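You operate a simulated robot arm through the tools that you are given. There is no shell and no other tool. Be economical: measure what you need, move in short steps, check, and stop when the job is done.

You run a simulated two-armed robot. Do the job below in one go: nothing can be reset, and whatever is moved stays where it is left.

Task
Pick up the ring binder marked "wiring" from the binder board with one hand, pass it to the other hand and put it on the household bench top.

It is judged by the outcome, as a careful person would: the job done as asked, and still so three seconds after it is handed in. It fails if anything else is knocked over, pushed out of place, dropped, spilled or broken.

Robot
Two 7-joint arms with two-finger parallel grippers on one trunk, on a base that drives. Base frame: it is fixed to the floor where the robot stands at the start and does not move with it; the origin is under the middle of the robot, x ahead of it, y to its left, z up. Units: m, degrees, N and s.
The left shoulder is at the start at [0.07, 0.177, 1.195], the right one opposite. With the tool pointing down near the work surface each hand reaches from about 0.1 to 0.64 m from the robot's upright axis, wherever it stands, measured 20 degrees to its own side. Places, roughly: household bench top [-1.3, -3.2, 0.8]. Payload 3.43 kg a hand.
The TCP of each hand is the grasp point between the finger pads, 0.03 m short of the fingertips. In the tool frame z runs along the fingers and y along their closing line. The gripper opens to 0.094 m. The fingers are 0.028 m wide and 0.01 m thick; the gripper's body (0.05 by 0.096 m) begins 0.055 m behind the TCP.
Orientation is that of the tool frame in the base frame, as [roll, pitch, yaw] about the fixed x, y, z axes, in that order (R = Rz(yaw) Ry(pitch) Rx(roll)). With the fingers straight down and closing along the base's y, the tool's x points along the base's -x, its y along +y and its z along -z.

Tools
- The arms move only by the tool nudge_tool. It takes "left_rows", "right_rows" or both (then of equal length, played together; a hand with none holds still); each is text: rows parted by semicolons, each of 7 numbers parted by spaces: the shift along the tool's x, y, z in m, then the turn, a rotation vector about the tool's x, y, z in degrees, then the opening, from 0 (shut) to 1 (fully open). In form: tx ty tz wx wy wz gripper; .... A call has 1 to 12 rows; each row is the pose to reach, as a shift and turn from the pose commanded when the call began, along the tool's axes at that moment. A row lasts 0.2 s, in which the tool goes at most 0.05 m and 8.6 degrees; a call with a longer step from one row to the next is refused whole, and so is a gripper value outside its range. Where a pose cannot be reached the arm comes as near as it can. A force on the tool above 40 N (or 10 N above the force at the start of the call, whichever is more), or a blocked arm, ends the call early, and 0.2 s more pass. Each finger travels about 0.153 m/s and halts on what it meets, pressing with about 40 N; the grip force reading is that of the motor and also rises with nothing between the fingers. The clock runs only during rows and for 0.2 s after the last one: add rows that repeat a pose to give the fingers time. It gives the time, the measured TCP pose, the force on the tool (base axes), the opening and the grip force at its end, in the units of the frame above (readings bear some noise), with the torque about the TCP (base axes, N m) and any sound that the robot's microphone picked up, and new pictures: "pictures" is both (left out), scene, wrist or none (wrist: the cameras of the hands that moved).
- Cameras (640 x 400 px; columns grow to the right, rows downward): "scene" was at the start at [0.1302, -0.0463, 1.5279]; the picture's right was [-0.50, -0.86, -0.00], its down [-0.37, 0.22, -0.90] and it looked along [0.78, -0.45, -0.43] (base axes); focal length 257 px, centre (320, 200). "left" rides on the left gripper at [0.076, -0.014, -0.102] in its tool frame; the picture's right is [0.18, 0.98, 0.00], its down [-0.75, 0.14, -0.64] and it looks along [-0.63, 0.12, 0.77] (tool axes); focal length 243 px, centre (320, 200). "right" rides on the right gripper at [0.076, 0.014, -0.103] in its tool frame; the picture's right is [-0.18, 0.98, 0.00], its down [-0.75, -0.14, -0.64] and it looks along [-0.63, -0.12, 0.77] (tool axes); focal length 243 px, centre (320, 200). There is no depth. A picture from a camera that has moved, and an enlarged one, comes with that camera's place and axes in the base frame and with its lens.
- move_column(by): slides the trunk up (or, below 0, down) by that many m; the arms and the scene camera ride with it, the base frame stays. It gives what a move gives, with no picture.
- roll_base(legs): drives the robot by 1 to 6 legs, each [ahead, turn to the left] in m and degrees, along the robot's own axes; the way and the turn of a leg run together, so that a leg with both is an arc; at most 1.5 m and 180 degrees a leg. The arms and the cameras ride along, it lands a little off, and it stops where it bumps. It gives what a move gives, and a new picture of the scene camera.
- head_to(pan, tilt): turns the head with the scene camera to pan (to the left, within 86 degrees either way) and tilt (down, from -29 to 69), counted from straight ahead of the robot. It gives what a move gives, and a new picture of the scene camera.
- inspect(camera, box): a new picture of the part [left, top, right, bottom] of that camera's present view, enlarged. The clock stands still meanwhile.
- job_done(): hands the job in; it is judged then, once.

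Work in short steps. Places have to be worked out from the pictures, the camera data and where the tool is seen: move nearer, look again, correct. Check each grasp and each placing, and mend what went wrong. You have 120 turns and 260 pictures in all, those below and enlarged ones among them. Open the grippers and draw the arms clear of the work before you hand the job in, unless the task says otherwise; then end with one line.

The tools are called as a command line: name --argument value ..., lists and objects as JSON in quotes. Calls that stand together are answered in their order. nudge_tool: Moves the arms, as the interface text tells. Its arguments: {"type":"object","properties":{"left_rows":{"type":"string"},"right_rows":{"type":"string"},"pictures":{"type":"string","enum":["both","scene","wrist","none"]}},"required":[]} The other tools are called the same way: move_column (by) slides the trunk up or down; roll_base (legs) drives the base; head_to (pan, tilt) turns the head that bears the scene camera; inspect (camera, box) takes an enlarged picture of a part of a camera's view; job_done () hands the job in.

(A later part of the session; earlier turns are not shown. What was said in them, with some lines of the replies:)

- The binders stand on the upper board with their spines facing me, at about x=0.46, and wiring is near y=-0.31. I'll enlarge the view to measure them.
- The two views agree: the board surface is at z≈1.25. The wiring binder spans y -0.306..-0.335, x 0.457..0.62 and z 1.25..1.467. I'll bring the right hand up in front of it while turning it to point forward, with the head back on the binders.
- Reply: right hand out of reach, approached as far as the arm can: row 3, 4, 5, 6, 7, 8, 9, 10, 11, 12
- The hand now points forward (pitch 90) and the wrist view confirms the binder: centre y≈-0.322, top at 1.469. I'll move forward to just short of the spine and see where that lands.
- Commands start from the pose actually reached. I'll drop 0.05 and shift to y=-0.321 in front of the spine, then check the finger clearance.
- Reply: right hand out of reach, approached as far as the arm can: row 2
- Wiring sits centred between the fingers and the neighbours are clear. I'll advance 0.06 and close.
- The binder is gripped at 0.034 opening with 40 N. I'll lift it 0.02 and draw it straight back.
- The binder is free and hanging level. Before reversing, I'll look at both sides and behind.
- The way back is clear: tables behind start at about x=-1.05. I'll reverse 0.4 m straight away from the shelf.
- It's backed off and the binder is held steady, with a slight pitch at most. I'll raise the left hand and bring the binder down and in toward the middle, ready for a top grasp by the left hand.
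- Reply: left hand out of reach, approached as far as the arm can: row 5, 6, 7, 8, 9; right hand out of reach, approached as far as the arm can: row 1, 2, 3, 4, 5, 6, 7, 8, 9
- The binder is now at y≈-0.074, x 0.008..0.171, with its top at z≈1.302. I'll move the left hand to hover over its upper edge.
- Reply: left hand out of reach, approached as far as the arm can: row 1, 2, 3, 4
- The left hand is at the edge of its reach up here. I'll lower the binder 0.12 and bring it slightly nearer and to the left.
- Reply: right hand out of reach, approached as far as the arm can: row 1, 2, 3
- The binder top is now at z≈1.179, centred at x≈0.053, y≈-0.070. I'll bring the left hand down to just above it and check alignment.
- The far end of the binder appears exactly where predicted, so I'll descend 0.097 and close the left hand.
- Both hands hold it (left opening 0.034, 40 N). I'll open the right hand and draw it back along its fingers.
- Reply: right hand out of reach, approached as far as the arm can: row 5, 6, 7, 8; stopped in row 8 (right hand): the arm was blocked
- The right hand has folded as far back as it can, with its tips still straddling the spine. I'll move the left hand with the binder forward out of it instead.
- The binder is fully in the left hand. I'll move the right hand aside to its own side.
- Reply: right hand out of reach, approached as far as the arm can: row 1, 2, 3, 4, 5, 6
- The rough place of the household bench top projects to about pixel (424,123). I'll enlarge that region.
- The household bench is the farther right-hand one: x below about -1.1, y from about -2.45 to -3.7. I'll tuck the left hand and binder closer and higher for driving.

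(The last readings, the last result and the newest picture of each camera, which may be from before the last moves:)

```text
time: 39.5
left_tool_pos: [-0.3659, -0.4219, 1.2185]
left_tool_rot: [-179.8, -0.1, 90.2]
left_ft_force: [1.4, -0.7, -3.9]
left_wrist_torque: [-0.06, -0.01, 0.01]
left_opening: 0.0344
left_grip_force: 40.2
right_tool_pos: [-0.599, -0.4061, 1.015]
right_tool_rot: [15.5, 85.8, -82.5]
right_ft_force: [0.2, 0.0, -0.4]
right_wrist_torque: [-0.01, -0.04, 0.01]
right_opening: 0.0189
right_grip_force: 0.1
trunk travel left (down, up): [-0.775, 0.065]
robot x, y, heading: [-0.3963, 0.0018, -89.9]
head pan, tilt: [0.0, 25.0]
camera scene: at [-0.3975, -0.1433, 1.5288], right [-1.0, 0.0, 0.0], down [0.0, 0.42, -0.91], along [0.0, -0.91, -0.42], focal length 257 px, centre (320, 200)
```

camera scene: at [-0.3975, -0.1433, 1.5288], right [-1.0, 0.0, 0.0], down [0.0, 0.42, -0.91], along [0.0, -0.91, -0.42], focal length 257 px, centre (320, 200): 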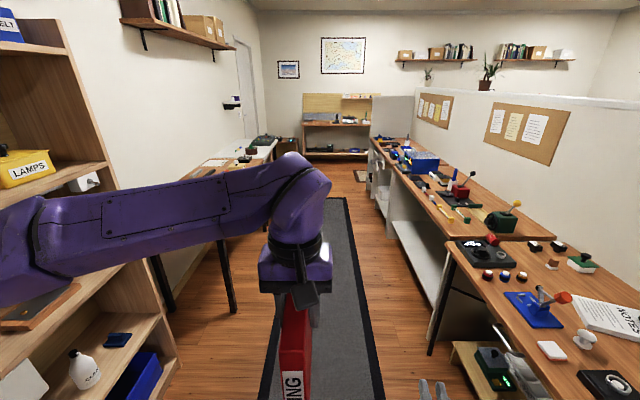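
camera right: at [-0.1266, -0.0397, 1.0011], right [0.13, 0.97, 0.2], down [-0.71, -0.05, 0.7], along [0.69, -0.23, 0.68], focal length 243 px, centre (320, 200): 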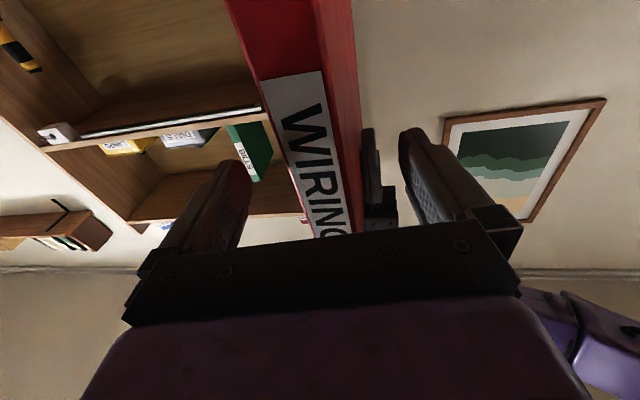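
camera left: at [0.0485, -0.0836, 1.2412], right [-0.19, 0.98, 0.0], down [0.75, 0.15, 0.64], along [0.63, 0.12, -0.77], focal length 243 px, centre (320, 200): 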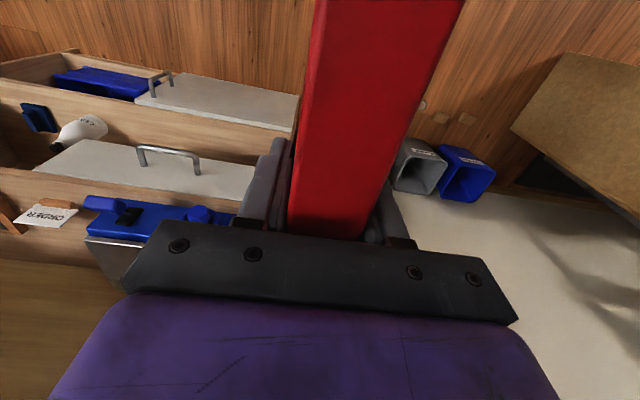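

The aisle ahead is clear and centred at about x=-0.45. I'll drive 1.5 m with a slight bend right.

roll_base --legs '[[1.5, -2]]'

```text
time: 47.0
left_tool_pos: [-0.3944, -1.9397, 1.219]
left_tool_rot: [-179.9, -0.1, 88.6]
left_ft_force: [0.3, 0.8, -2.7]
left_wrist_torque: [-0.02, -0.05, 0.0]
left_opening: 0.034
left_grip_force: 40.1
right_tool_pos: [-0.6287, -1.918, 1.0153]
right_tool_rot: [15.5, 85.8, -84.2]
right_ft_force: [0.2, 0.1, 0.7]
right_wrist_torque: [0.0, -0.01, 0.0]
right_opening: 0.0185
right_grip_force: 0.1
trunk travel left (down, up): [-0.775, 0.065]
robot x, y, heading: [-0.4135, -1.5154, -91.5]
head pan, tilt: [0.0, 25.0]
camera scene: at [-0.4181, -1.6597, 1.5288], right [-1.0, 0.03, 0.0], down [0.01, 0.42, -0.91], along [-0.02, -0.91, -0.42], focal length 257 px, centre (320, 200)
```

scene: 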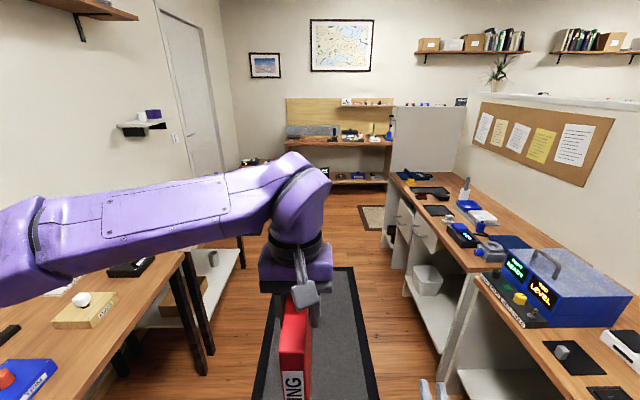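

The household bench is now visible on the right. I'll enlarge it to find free space.

inspect --camera "scene" --box '[370, 140, 610, 300]'

```text
2.50 times, centred on (490, 220) of scene
camera zoom: at [-0.4181, -1.6597, 1.5288], right [-1.0, 0.03, 0.0], down [0.01, 0.42, -0.91], along [-0.02, -0.91, -0.42], focal length 643 px, centre (-105, 150)
```

zoom: 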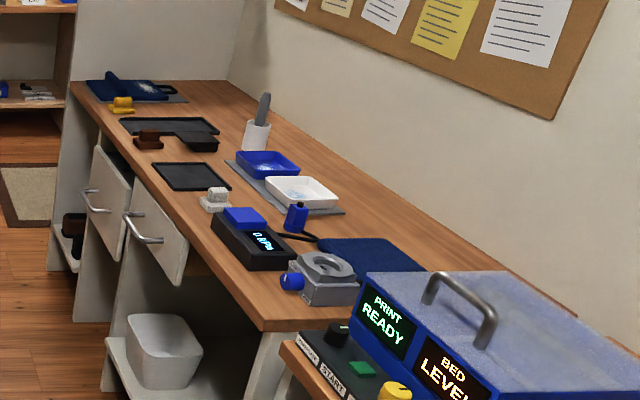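

The free patches among the bench items need a view from above. I'll drive to about y=-3.0, turn to face the bench and look down.

roll_base --legs '[[1.42, 0], [0, -88]]'

head_to --pan 0 --tilt 40

```text
time: 57.7
left_tool_pos: [-0.8689, -2.963, 1.2194]
left_tool_rot: [-179.9, 0.1, 1.4]
left_ft_force: [0.1, 0.9, -3.5]
left_wrist_torque: [0.01, 0.01, 0.0]
left_opening: 0.034
left_grip_force: 40.7
right_tool_pos: [-0.8602, -2.7291, 1.0144]
right_tool_rot: [15.4, 85.7, -171.6]
right_ft_force: [1.3, -0.1, -1.2]
right_wrist_torque: [0.04, -0.06, 0.0]
right_opening: 0.019
right_grip_force: 0.1
trunk travel left (down, up): [-0.775, 0.065]
robot x, y, heading: [-0.4495, -2.9227, -178.8]
head pan, tilt: [0.0, 25.0]
camera scene: at [-0.5909, -2.925, 1.5288], right [-0.02, 1.0, 0.0], down [0.42, 0.01, -0.91], along [-0.91, -0.02, -0.42], focal length 257 px, centre (320, 200)
```

scene: 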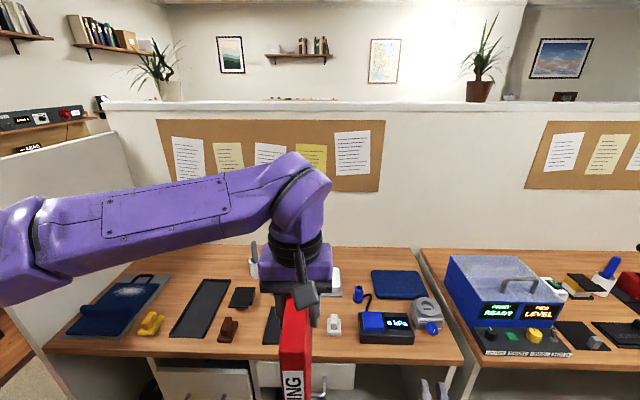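

```text
time: 58.5
left_tool_pos: [-0.87, -2.9624, 1.2177]
left_tool_rot: [-179.9, 0.0, 1.4]
left_ft_force: [-0.1, 0.1, -4.2]
left_wrist_torque: [-0.01, 0.07, 0.02]
left_opening: 0.0342
left_grip_force: 40.3
right_tool_pos: [-0.8584, -2.7277, 1.0149]
right_tool_rot: [15.5, 85.8, -171.6]
right_ft_force: [0.6, -0.4, -0.4]
right_wrist_torque: [-0.02, 0.02, 0.01]
right_opening: 0.019
right_grip_force: 0.1
trunk travel left (down, up): [-0.775, 0.065]
robot x, y, heading: [-0.4498, -2.919, -178.7]
head pan, tilt: [0.0, 40.0]
camera scene: at [-0.5839, -2.9246, 1.5055], right [-0.02, 1.0, 0.0], down [0.64, 0.01, -0.77], along [-0.77, -0.02, -0.64], focal length 257 px, centre (320, 200)
```

scene: 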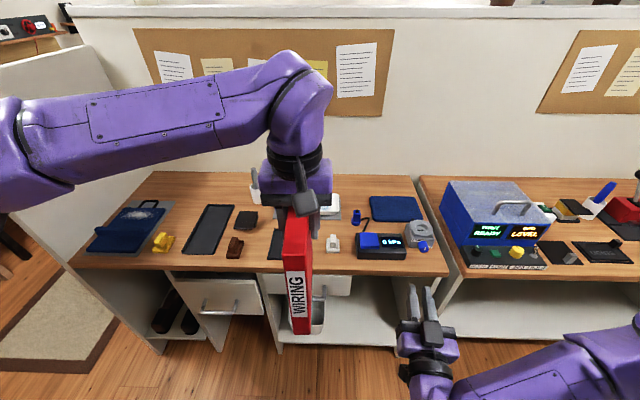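

The view shows a gap between the yellow item and the black tray, among others. I'll enlarge it.

inspect --camera "scene" --box '[60, 160, 280, 290]'

inspect --camera "scene" --box '[250, 160, 460, 290]'

```text
2.91 times, centred on (170, 225) of scene
camera zoom: at [-0.5839, -2.9246, 1.5055], right [-0.02, 1.0, 0.0], down [0.64, 0.01, -0.77], along [-0.77, -0.02, -0.64], focal length 748 px, centre (756, 127)
```

zoom: 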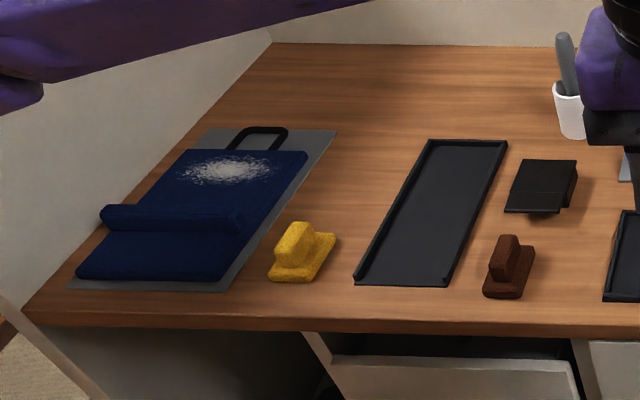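

```text
3.05 times, centred on (355, 225) of scene
camera zoom: at [-0.5839, -2.9246, 1.5055], right [-0.02, 1.0, 0.0], down [0.64, 0.01, -0.77], along [-0.77, -0.02, -0.64], focal length 784 px, centre (213, 124)
```

zoom: 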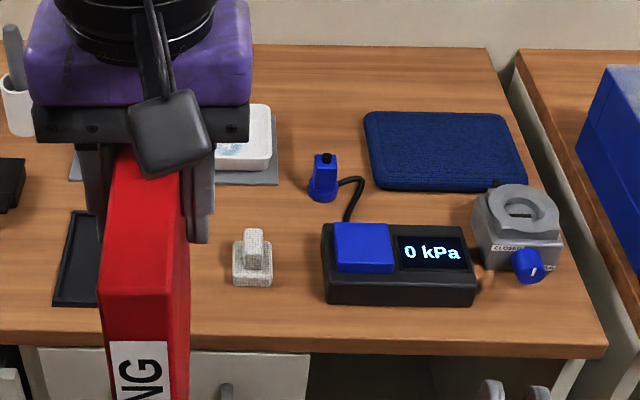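

There is a clear strip about 0.09 m wide between the brown and black pieces (right side y≈-3.21) and the flat black frame (left side y≈-3.115), running in from the front edge at x≈-1.08. I'll stand the binder there, centred at y≈-3.16. First I'll raise the right hand, then drive 0.2 m forward.

nudge_tool --right_rows "-0.03 0 0 0 0 0 0.2; -0.06 0 0 0 0 0 0.2; -0.09 0 0 0 0 0 0.2; -0.12 0 0 0 0 0 0.2; -0.12 0 0 0 0 0 0.2" --pictures "none"

roll_base --legs '[[0.2, 0]]'

```text
time: 59.7
left_tool_pos: [-0.8697, -2.9625, 1.2196]
left_tool_rot: [-179.8, -0.1, 1.2]
left_ft_force: [0.6, 1.0, -2.6]
left_wrist_torque: [0.0, 0.03, 0.0]
left_opening: 0.0341
left_grip_force: 40.0
right_tool_pos: [-0.911, -2.765, 1.0973]
right_tool_rot: [15.5, 85.8, -171.5]
right_ft_force: [-0.2, 0.5, -0.4]
right_wrist_torque: [-0.03, 0.02, -0.01]
right_opening: 0.0189
right_grip_force: 0.0
right hand out of reach, approached as far as the arm can: row 1, 2, 3, 4, 5
trunk travel left (down, up): [-0.775, 0.065]
robot x, y, heading: [-0.4461, -2.9227, -178.3]
head pan, tilt: [0.0, 40.0]
```

```text
time: 61.3
left_tool_pos: [-1.068, -2.9664, 1.2192]
left_tool_rot: [-179.9, 0.1, 1.2]
left_ft_force: [0.3, 0.1, -3.2]
left_wrist_torque: [0.01, 0.06, -0.01]
left_opening: 0.034
left_grip_force: 39.7
right_tool_pos: [-1.1113, -2.7686, 1.0982]
right_tool_rot: [15.2, 85.7, -171.8]
right_ft_force: [-0.4, -0.5, 0.6]
right_wrist_torque: [0.01, -0.01, -0.01]
right_opening: 0.0189
right_grip_force: 0.0
trunk travel left (down, up): [-0.775, 0.065]
robot x, y, heading: [-0.6455, -2.929, -179.0]
head pan, tilt: [0.0, 40.0]
camera scene: at [-0.7817, -2.9288, 1.5057], right [-0.02, 1.0, 0.0], down [0.64, 0.01, -0.77], along [-0.77, -0.02, -0.64], focal length 257 px, centre (320, 200)
```

scene: 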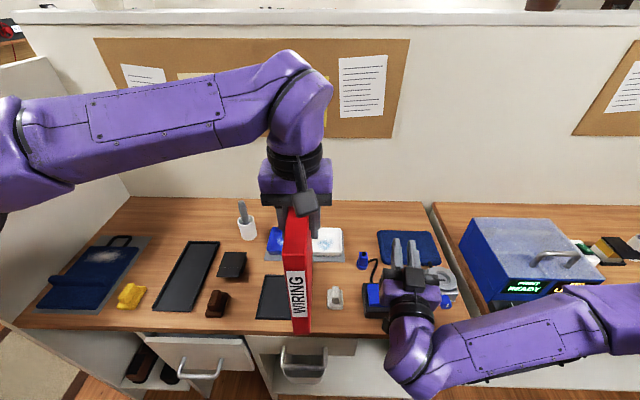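

I'll zoom on the target strip to refine its place and check the bench height by parallax.

inspect --camera "scene" --box '[180, 210, 340, 350]'

```text
2.86 times, centred on (260, 280) of scene
camera zoom: at [-0.7817, -2.9288, 1.5057], right [-0.02, 1.0, 0.0], down [0.64, 0.01, -0.77], along [-0.77, -0.02, -0.64], focal length 735 px, centre (491, -29)
```

zoom: 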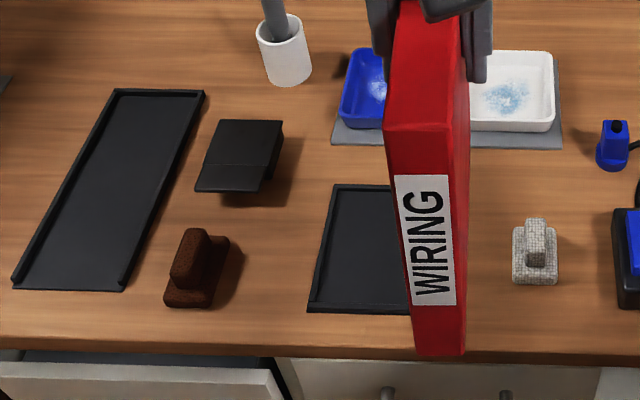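

The strip runs y -3.188..-3.116, the front edge is at x≈-1.085 and the bench is at z≈0.80–0.815. I'll carry the binder to above (-1.202, -3.155) and trim its yaw.

nudge_tool --left_rows "-0.023 0.031 0 0 0 0.2 0; -0.046 0.062 0 0 0 0.4 0; -0.069 0.093 0 0 0 0.6 0; -0.092 0.124 0 0 0 0.8 0; -0.115 0.155 0 0 0 1 0; -0.138 0.186 0 0 0 1.2 0; -0.138 0.186 0 0 0 1.2 0"

```text
time: 62.9
left_tool_pos: [-1.1529, -3.0849, 1.2189]
left_tool_rot: [-179.9, 0.0, 0.5]
left_ft_force: [-0.1, -0.1, -3.2]
left_wrist_torque: [-0.04, 0.05, 0.03]
left_opening: 0.0343
left_grip_force: 39.9
left hand out of reach, approached as far as the arm can: row 4, 5, 6, 7
right_tool_pos: [-1.1104, -2.7693, 1.0961]
right_tool_rot: [15.0, 85.8, -172.2]
right_ft_force: [-0.4, -0.2, -0.1]
right_wrist_torque: [0.0, -0.04, 0.03]
right_opening: 0.019
right_grip_force: 0.0
trunk travel left (down, up): [-0.775, 0.065]
robot x, y, heading: [-0.6488, -2.9233, -178.8]
head pan, tilt: [0.0, 40.0]
camera scene: at [-0.7832, -2.9295, 1.5055], right [-0.02, 1.0, 0.0], down [0.64, 0.01, -0.77], along [-0.77, -0.02, -0.64], focal length 257 px, centre (320, 200)
camera left: at [-1.0764, -3.071, 1.3214], right [0.19, -0.98, 0.0], down [-0.75, -0.15, 0.64], along [-0.63, -0.12, -0.77], focal length 243 px, centre (320, 200)
```

scene: 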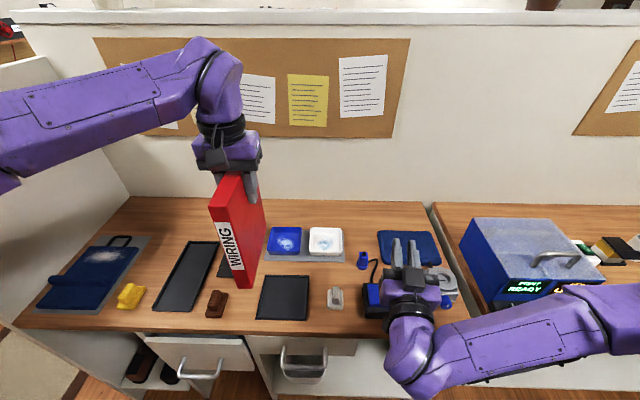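
left: 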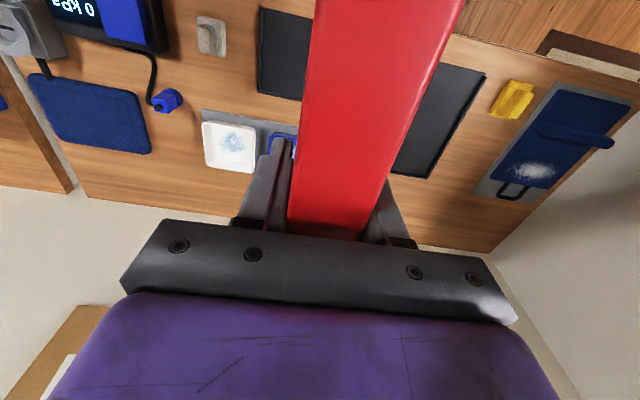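

It's at the reach limit this high up. I'll lower by 0.12 (binder bottom at about 0.92, still above the low items) and then complete the shift.

nudge_tool --left_rows "0 0 0.04 0 0 0 0; 0 0 0.08 0 0 0 0; 0 0 0.12 0 0 0 0; -0.016 0.024 0.12 0 0 0 0; -0.033 0.047 0.12 0 0 0.3 0; -0.05 0.07 0.12 0 0 0.5 0; -0.05 0.07 0.12 0 0 0.5 0"

```text
time: 64.5
left_tool_pos: [-1.1972, -3.1458, 1.0989]
left_tool_rot: [-179.9, 0.0, -0.5]
left_ft_force: [0.4, 0.9, -3.3]
left_wrist_torque: [0.02, 0.04, -0.01]
left_opening: 0.0341
left_grip_force: 40.6
left hand out of reach, approached as far as the arm can: row 6, 7
right_tool_pos: [-1.1112, -2.7672, 1.0964]
right_tool_rot: [15.4, 85.9, -171.8]
right_ft_force: [0.5, 0.5, 0.4]
right_wrist_torque: [0.01, -0.01, -0.02]
right_opening: 0.0189
right_grip_force: 0.1
trunk travel left (down, up): [-0.775, 0.065]
robot x, y, heading: [-0.6506, -2.9272, -178.7]
head pan, tilt: [0.0, 40.0]
camera scene: at [-0.7829, -2.9288, 1.5055], right [-0.02, 1.0, 0.0], down [0.64, 0.01, -0.77], along [-0.77, -0.02, -0.64], focal length 257 px, centre (320, 200)
camera left: at [-1.12, -3.1334, 1.2013], right [0.18, -0.98, 0.0], down [-0.75, -0.14, 0.64], along [-0.63, -0.11, -0.77], focal length 243 px, centre (320, 200)
```

scene: 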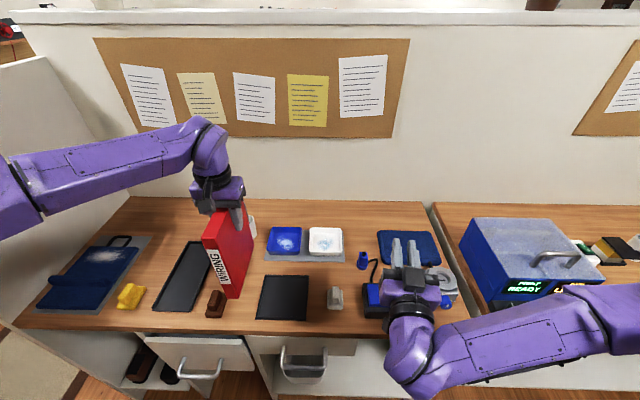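
left: 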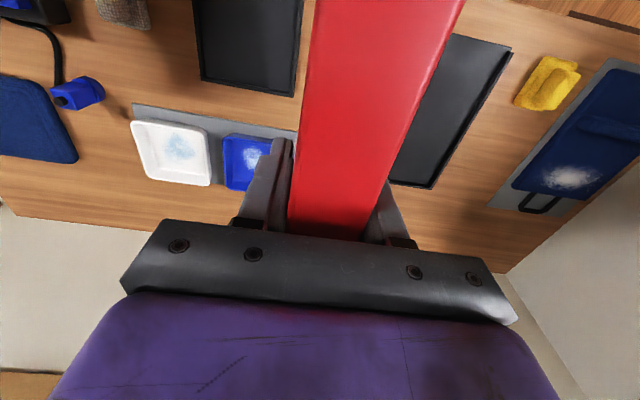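

Nearly there: (-1.197, -3.146). I'll lower another 0.07 with a small y correction, then check the footprint.

nudge_tool --left_rows "0 0.004 0.025 0 0 -0.2 0; 0 0.008 0.05 0 0 -0.4 0; 0 0.008 0.07 0 0 -0.5 0; 0 0.008 0.07 0 0 -0.5 0"

inspect --camera "scene" --box '[160, 190, 340, 350]'

```text
time: 65.5
left_tool_pos: [-1.1986, -3.1543, 1.0284]
left_tool_rot: [-179.9, 0.0, 0.1]
left_ft_force: [-0.8, 0.3, -3.2]
left_wrist_torque: [-0.01, 0.0, 0.0]
left_opening: 0.0343
left_grip_force: 40.2
right_tool_pos: [-1.1101, -2.7696, 1.0969]
right_tool_rot: [15.3, 85.9, -171.9]
right_ft_force: [-1.0, 0.4, 0.2]
right_wrist_torque: [-0.04, 0.03, -0.03]
right_opening: 0.0188
right_grip_force: 0.1
trunk travel left (down, up): [-0.775, 0.065]
robot x, y, heading: [-0.6485, -2.9261, -178.8]
head pan, tilt: [0.0, 40.0]
camera scene: at [-0.7832, -2.9291, 1.5055], right [-0.02, 1.0, 0.0], down [0.64, 0.01, -0.77], along [-0.77, -0.02, -0.64], focal length 257 px, centre (320, 200)
camera left: at [-1.1213, -3.1405, 1.1308], right [0.18, -0.98, 0.0], down [-0.75, -0.14, 0.64], along [-0.63, -0.12, -0.77], focal length 243 px, centre (320, 200)
```

scene: 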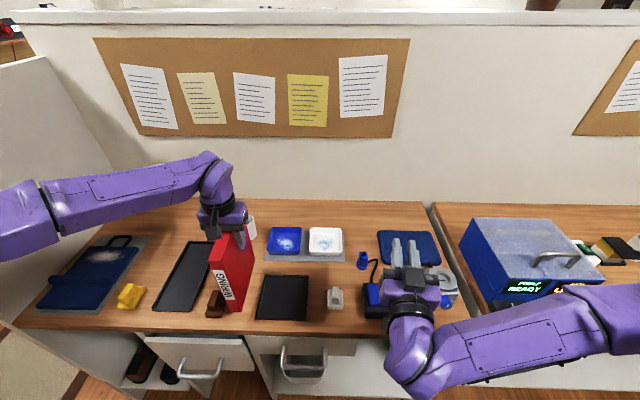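
left: 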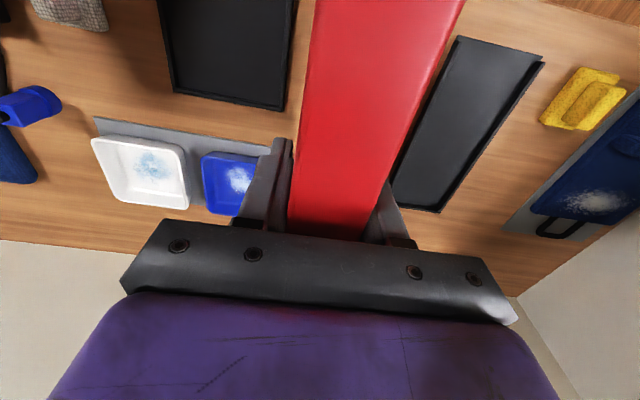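

```text
2.50 times, centred on (250, 270) of scene
camera zoom: at [-0.7832, -2.9291, 1.5055], right [-0.02, 1.0, 0.0], down [0.64, 0.01, -0.77], along [-0.77, -0.02, -0.64], focal length 643 px, centre (495, 25)
```

zoom: 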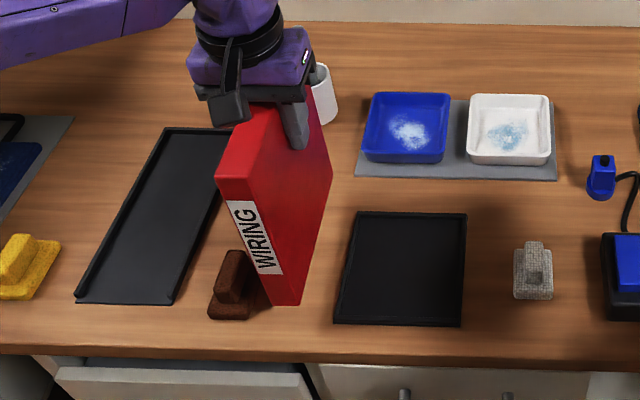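

The footprint looks right: between the brown block and the black frame. I'll lower 0.03 with a 4 mm shift toward the middle, and watch the force.

nudge_tool --left_rows "0 -0.002 0.01 0 0 0 0; 0 -0.004 0.02 0 0 0 0; 0 -0.004 0.03 0 0 0 0; 0 -0.004 0.035 0 0 0 0; 0 -0.004 0.035 0 0 0 0" --pictures "scene"

```text
time: 66.7
left_tool_pos: [-1.1979, -3.1497, 0.994]
left_tool_rot: [-180.0, 0.1, 0.0]
left_ft_force: [-0.3, -0.1, -3.9]
left_wrist_torque: [0.02, 0.02, 0.0]
left_opening: 0.0343
left_grip_force: 40.1
right_tool_pos: [-1.1116, -2.7686, 1.0969]
right_tool_rot: [15.3, 85.8, -171.9]
right_ft_force: [0.4, -0.3, 0.1]
right_wrist_torque: [-0.03, 0.01, 0.0]
right_opening: 0.0187
right_grip_force: 0.1
trunk travel left (down, up): [-0.775, 0.065]
robot x, y, heading: [-0.6445, -2.9282, -178.6]
head pan, tilt: [0.0, 40.0]
camera scene: at [-0.7833, -2.929, 1.5055], right [-0.02, 1.0, 0.0], down [0.64, 0.01, -0.77], along [-0.77, -0.02, -0.64], focal length 257 px, centre (320, 200)
```

scene: 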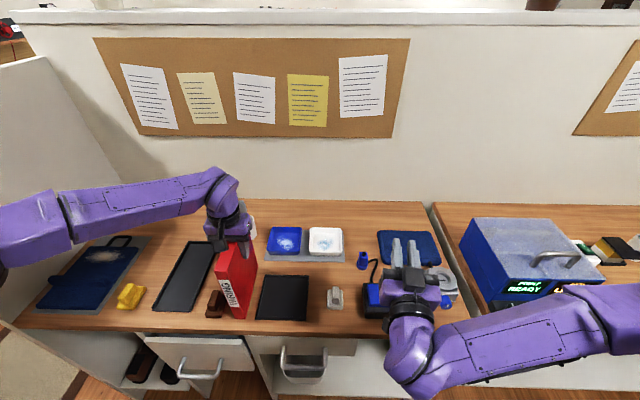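

No contact yet. I'll lower in small steps of about 4 mm.

nudge_tool --left_rows "0 0 0.004 0 0 0 0; 0 0 0.008 0 0 0 0; 0 0 0.008 0 0 0 0" --pictures "none"

inspect --camera "scene" --box '[180, 220, 300, 340]'

```text
time: 67.5
left_tool_pos: [-1.1978, -3.1503, 0.9862]
left_tool_rot: [-179.9, 0.0, 0.0]
left_ft_force: [0.9, -0.1, -4.1]
left_wrist_torque: [-0.03, 0.02, -0.02]
left_opening: 0.0342
left_grip_force: 40.2
right_tool_pos: [-1.1106, -2.7685, 1.0961]
right_tool_rot: [15.2, 85.8, -171.9]
right_ft_force: [0.4, -0.9, 0.9]
right_wrist_torque: [-0.01, 0.03, -0.03]
right_opening: 0.0187
right_grip_force: 0.0
trunk travel left (down, up): [-0.775, 0.065]
robot x, y, heading: [-0.6473, -2.9249, -178.6]
head pan, tilt: [0.0, 40.0]
```

```text
3.33 times, centred on (240, 280) of scene
camera zoom: at [-0.7833, -2.9291, 1.5055], right [-0.02, 1.0, 0.0], down [0.64, 0.01, -0.77], along [-0.77, -0.02, -0.64], focal length 858 px, centre (587, -67)
```

zoom: 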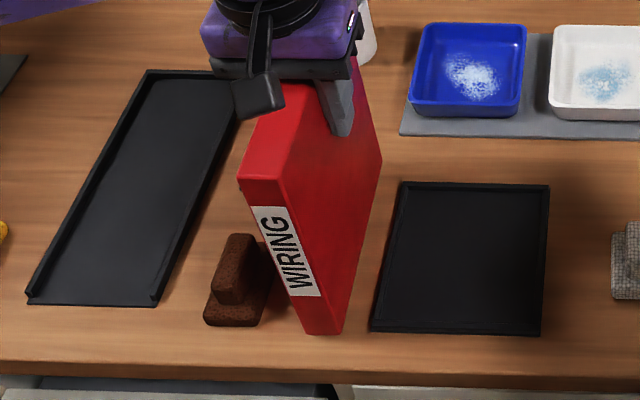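

Still hanging free (4 N), with the bottom at about 0.81. I'll continue in 2 mm steps.

nudge_tool --left_rows "0 0 0.002 0 0 0 0; 0 0 0.004 0 0 0 0; 0 0 0.006 0 0 0 0; 0 0 0.006 0 0 0 0" --pictures "none"

```text
time: 68.5
left_tool_pos: [-1.1963, -3.1507, 0.9797]
left_tool_rot: [-180.0, 0.0, 0.0]
left_ft_force: [-0.7, -0.6, -1.8]
left_wrist_torque: [-0.03, 0.08, 0.02]
left_opening: 0.0342
left_grip_force: 39.9
right_tool_pos: [-1.1104, -2.7673, 1.0959]
right_tool_rot: [15.2, 85.7, -172.0]
right_ft_force: [-0.1, 0.2, -0.1]
right_wrist_torque: [0.01, 0.01, -0.01]
right_opening: 0.0188
right_grip_force: 0.1
trunk travel left (down, up): [-0.775, 0.065]
robot x, y, heading: [-0.6504, -2.9242, -178.7]
head pan, tilt: [0.0, 40.0]
```

The force dropped to 1.8 N, which looks like a first touch. I'll go 2 mm more to confirm.

nudge_tool --left_rows "0 0 0.001 0 0 0 0; 0 0 0.002 0 0 0 0; 0 0 0.002 0 0 0 0" --pictures "none"

```text
time: 69.3
left_tool_pos: [-1.1976, -3.1495, 0.9788]
left_tool_rot: [-179.9, 0.2, 0.0]
left_ft_force: [-0.1, -1.6, 7.6]
left_wrist_torque: [-0.28, 0.74, 0.11]
left_opening: 0.0341
left_grip_force: 40.0
right_tool_pos: [-1.1114, -2.7688, 1.0969]
right_tool_rot: [15.4, 85.7, -171.7]
right_ft_force: [1.0, -0.8, 0.5]
right_wrist_torque: [0.01, -0.02, -0.03]
right_opening: 0.0188
right_grip_force: 0.2
trunk travel left (down, up): [-0.775, 0.065]
robot x, y, heading: [-0.6446, -2.9268, -178.4]
head pan, tilt: [0.0, 40.0]
```

Contact is firm at 7.6 N upward. I'll open the left hand slowly and look before lifting away.

nudge_tool --left_rows "0 0 -0.001 0 0 0 0.36; 0 0 -0.001 0 0 0 0.45; 0 0 -0.001 0 0 0 0.6; 0 0 -0.001 0 0 0 0.8; 0 0 -0.001 0 0 0 0.9; 0 0 -0.001 0 0 0 0.9"

```text
time: 70.7
left_tool_pos: [-1.1982, -3.1499, 0.9789]
left_tool_rot: [-179.9, 0.0, 0.1]
left_ft_force: [-0.6, 1.3, 0.6]
left_wrist_torque: [-0.02, 0.02, -0.01]
left_opening: 0.0847
left_grip_force: 0.1
right_tool_pos: [-1.1105, -2.7682, 1.0968]
right_tool_rot: [15.3, 85.8, -171.8]
right_ft_force: [-0.5, 0.2, 0.0]
right_wrist_torque: [-0.02, -0.01, -0.02]
right_opening: 0.0186
right_grip_force: 0.2
trunk travel left (down, up): [-0.775, 0.065]
robot x, y, heading: [-0.6485, -2.9247, -178.9]
head pan, tilt: [0.0, 40.0]
camera scene: at [-0.7829, -2.9289, 1.5055], right [-0.02, 1.0, 0.0], down [0.64, 0.01, -0.77], along [-0.77, -0.02, -0.64], focal length 257 px, centre (320, 200)
camera left: at [-1.1203, -3.1362, 1.0814], right [0.18, -0.98, 0.0], down [-0.75, -0.14, 0.64], along [-0.63, -0.12, -0.77], focal length 243 px, centre (320, 200)
```

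scene: 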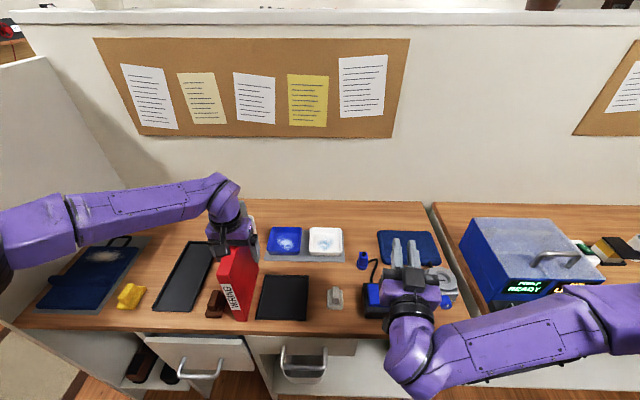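
left: 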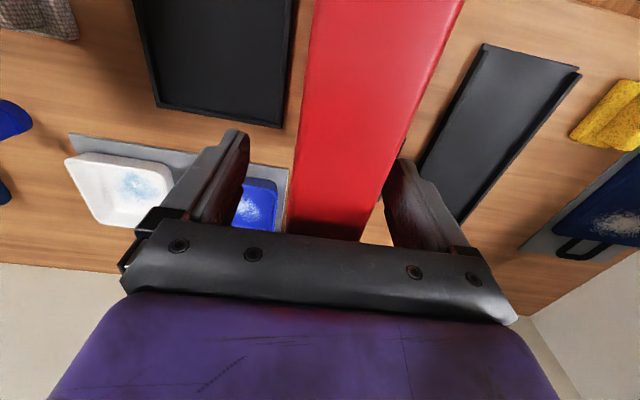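

The binder stands free between the open fingers. I'll lift straight up 0.12.

nudge_tool --left_rows "0 0 -0.02 0 0 0 0.9; 0 0 -0.045 0 0 0 0.9; 0 0 -0.07 0 0 0 0.9; 0 0 -0.095 0 0 0 0.9; 0 0 -0.115 0 0 0 0.9; 0.03 0 -0.13 0 0 0 0.9; 0.07 -0.02 -0.15 0 0 0 0.9; 0.11 -0.04 -0.17 0 0 0 0.9; 0.15 -0.06 -0.18 0 0 0 0.9; 0.15 -0.06 -0.18 0 0 0 0.9"

inspect --camera "scene" --box '[120, 200, 360, 340]'

```text
time: 72.9
left_tool_pos: [-1.0478, -3.0911, 1.1596]
left_tool_rot: [-179.9, -0.1, 0.0]
left_ft_force: [-1.0, 0.9, 0.5]
left_wrist_torque: [0.01, -0.03, 0.02]
left_opening: 0.0845
left_grip_force: 0.1
right_tool_pos: [-1.1119, -2.7693, 1.0964]
right_tool_rot: [15.4, 85.8, -171.8]
right_ft_force: [-0.5, 0.0, 0.2]
right_wrist_torque: [0.0, -0.02, -0.01]
right_opening: 0.0188
right_grip_force: 0.2
trunk travel left (down, up): [-0.775, 0.065]
robot x, y, heading: [-0.6476, -2.9254, -178.9]
head pan, tilt: [0.0, 40.0]
camera scene: at [-0.7837, -2.929, 1.5054], right [-0.02, 1.0, 0.0], down [0.64, 0.01, -0.77], along [-0.77, -0.02, -0.64], focal length 257 px, centre (320, 200)
camera left: at [-0.9706, -3.0768, 1.2609], right [0.19, -0.98, 0.0], down [-0.75, -0.14, 0.64], along [-0.63, -0.12, -0.77], focal length 243 px, centre (320, 200)
```

scene: 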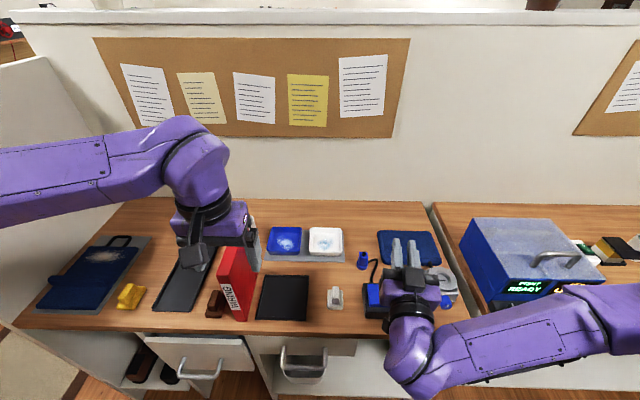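
left: 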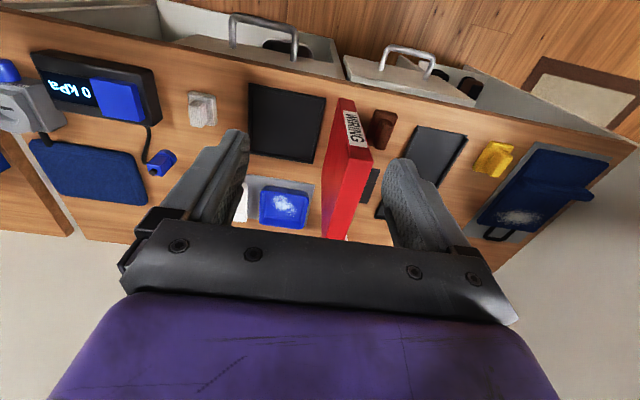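

```text
2.67 times, centred on (240, 270) of scene
camera zoom: at [-0.7837, -2.929, 1.5054], right [-0.02, 1.0, 0.0], down [0.64, 0.01, -0.77], along [-0.77, -0.02, -0.64], focal length 686 px, centre (533, 13)
```

zoom: 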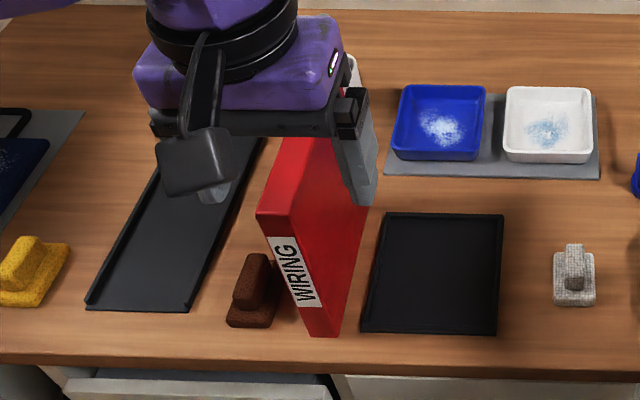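

The binder stands upright and the surroundings look unchanged. I'll back away, open the right hand and take a final look.

roll_base --legs '[[-0.2, 0]]'

nudge_tool --left_rows "0 0 0 0 0 0 1; 0 0 0 0 0 0 1; 0 0 0 0 0 0 1" --right_rows "0 0 0 0 0 0 0.5; 0 0 0 0 0 0 1; 0 0 0 0 0 0 1" --pictures "none"

inspect --camera "scene" --box '[60, 140, 480, 300]'

```text
time: 74.5
left_tool_pos: [-0.8481, -3.0866, 1.158]
left_tool_rot: [-179.9, -0.1, 0.0]
left_ft_force: [0.0, -1.3, -0.3]
left_wrist_torque: [0.0, 0.0, -0.05]
left_opening: 0.0844
left_grip_force: 0.2
right_tool_pos: [-0.9106, -2.764, 1.0953]
right_tool_rot: [15.4, 85.8, -171.8]
right_ft_force: [0.6, 0.8, 0.5]
right_wrist_torque: [0.04, 0.01, 0.02]
right_opening: 0.0187
right_grip_force: 0.0
trunk travel left (down, up): [-0.775, 0.065]
robot x, y, heading: [-0.449, -2.9213, -179.1]
head pan, tilt: [0.0, 40.0]
camera scene: at [-0.5838, -2.9247, 1.5054], right [-0.02, 1.0, 0.0], down [0.64, 0.01, -0.77], along [-0.77, -0.01, -0.64], focal length 257 px, centre (320, 200)
```

scene: 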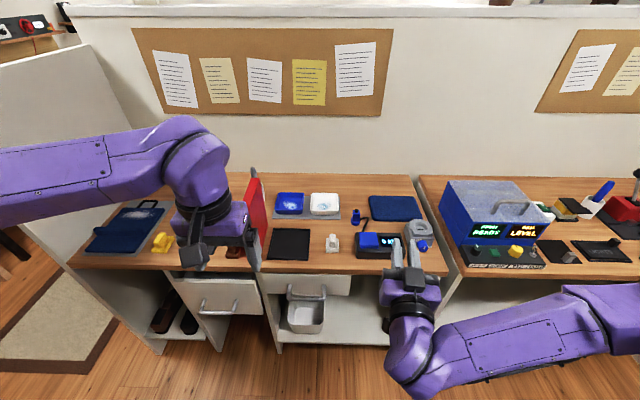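

```text
time: 75.3
left_tool_pos: [-0.8476, -3.0865, 1.159]
left_tool_rot: [-179.8, 0.1, 0.0]
left_ft_force: [0.3, 0.7, -1.0]
left_wrist_torque: [-0.04, 0.04, 0.01]
left_opening: 0.0939
left_grip_force: 0.1
right_tool_pos: [-0.9117, -2.7648, 1.0977]
right_tool_rot: [15.4, 85.8, -172.0]
right_ft_force: [-0.2, 0.2, -0.3]
right_wrist_torque: [0.01, 0.01, 0.04]
right_opening: 0.0941
right_grip_force: 0.1
trunk travel left (down, up): [-0.775, 0.065]
robot x, y, heading: [-0.4472, -2.9229, -178.9]
head pan, tilt: [0.0, 40.0]
```

```text
1.52 times, centred on (270, 220) of scene
camera zoom: at [-0.5821, -2.9247, 1.5056], right [-0.02, 1.0, 0.0], down [0.64, 0.01, -0.77], along [-0.77, -0.01, -0.64], focal length 392 px, centre (396, 170)
```

zoom: 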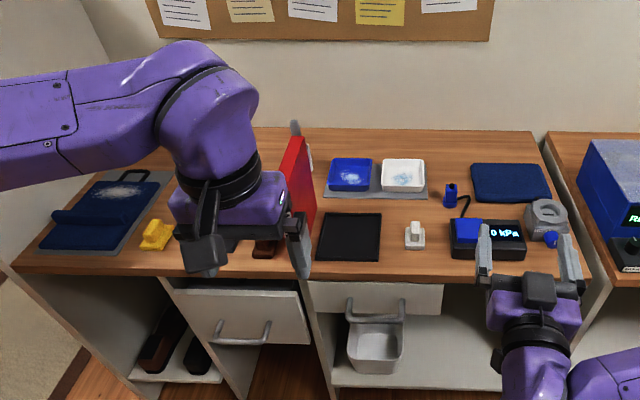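

The binder is standing on the household bench top, everything else is in place, and both hands are open and clear. I'm handing it in.

job_done

```text
The job is handed in.
```

The "wiring" binder was picked up with the right hand, passed to the left and stood upright on the household bench top; I saw nothing else knocked or moved.
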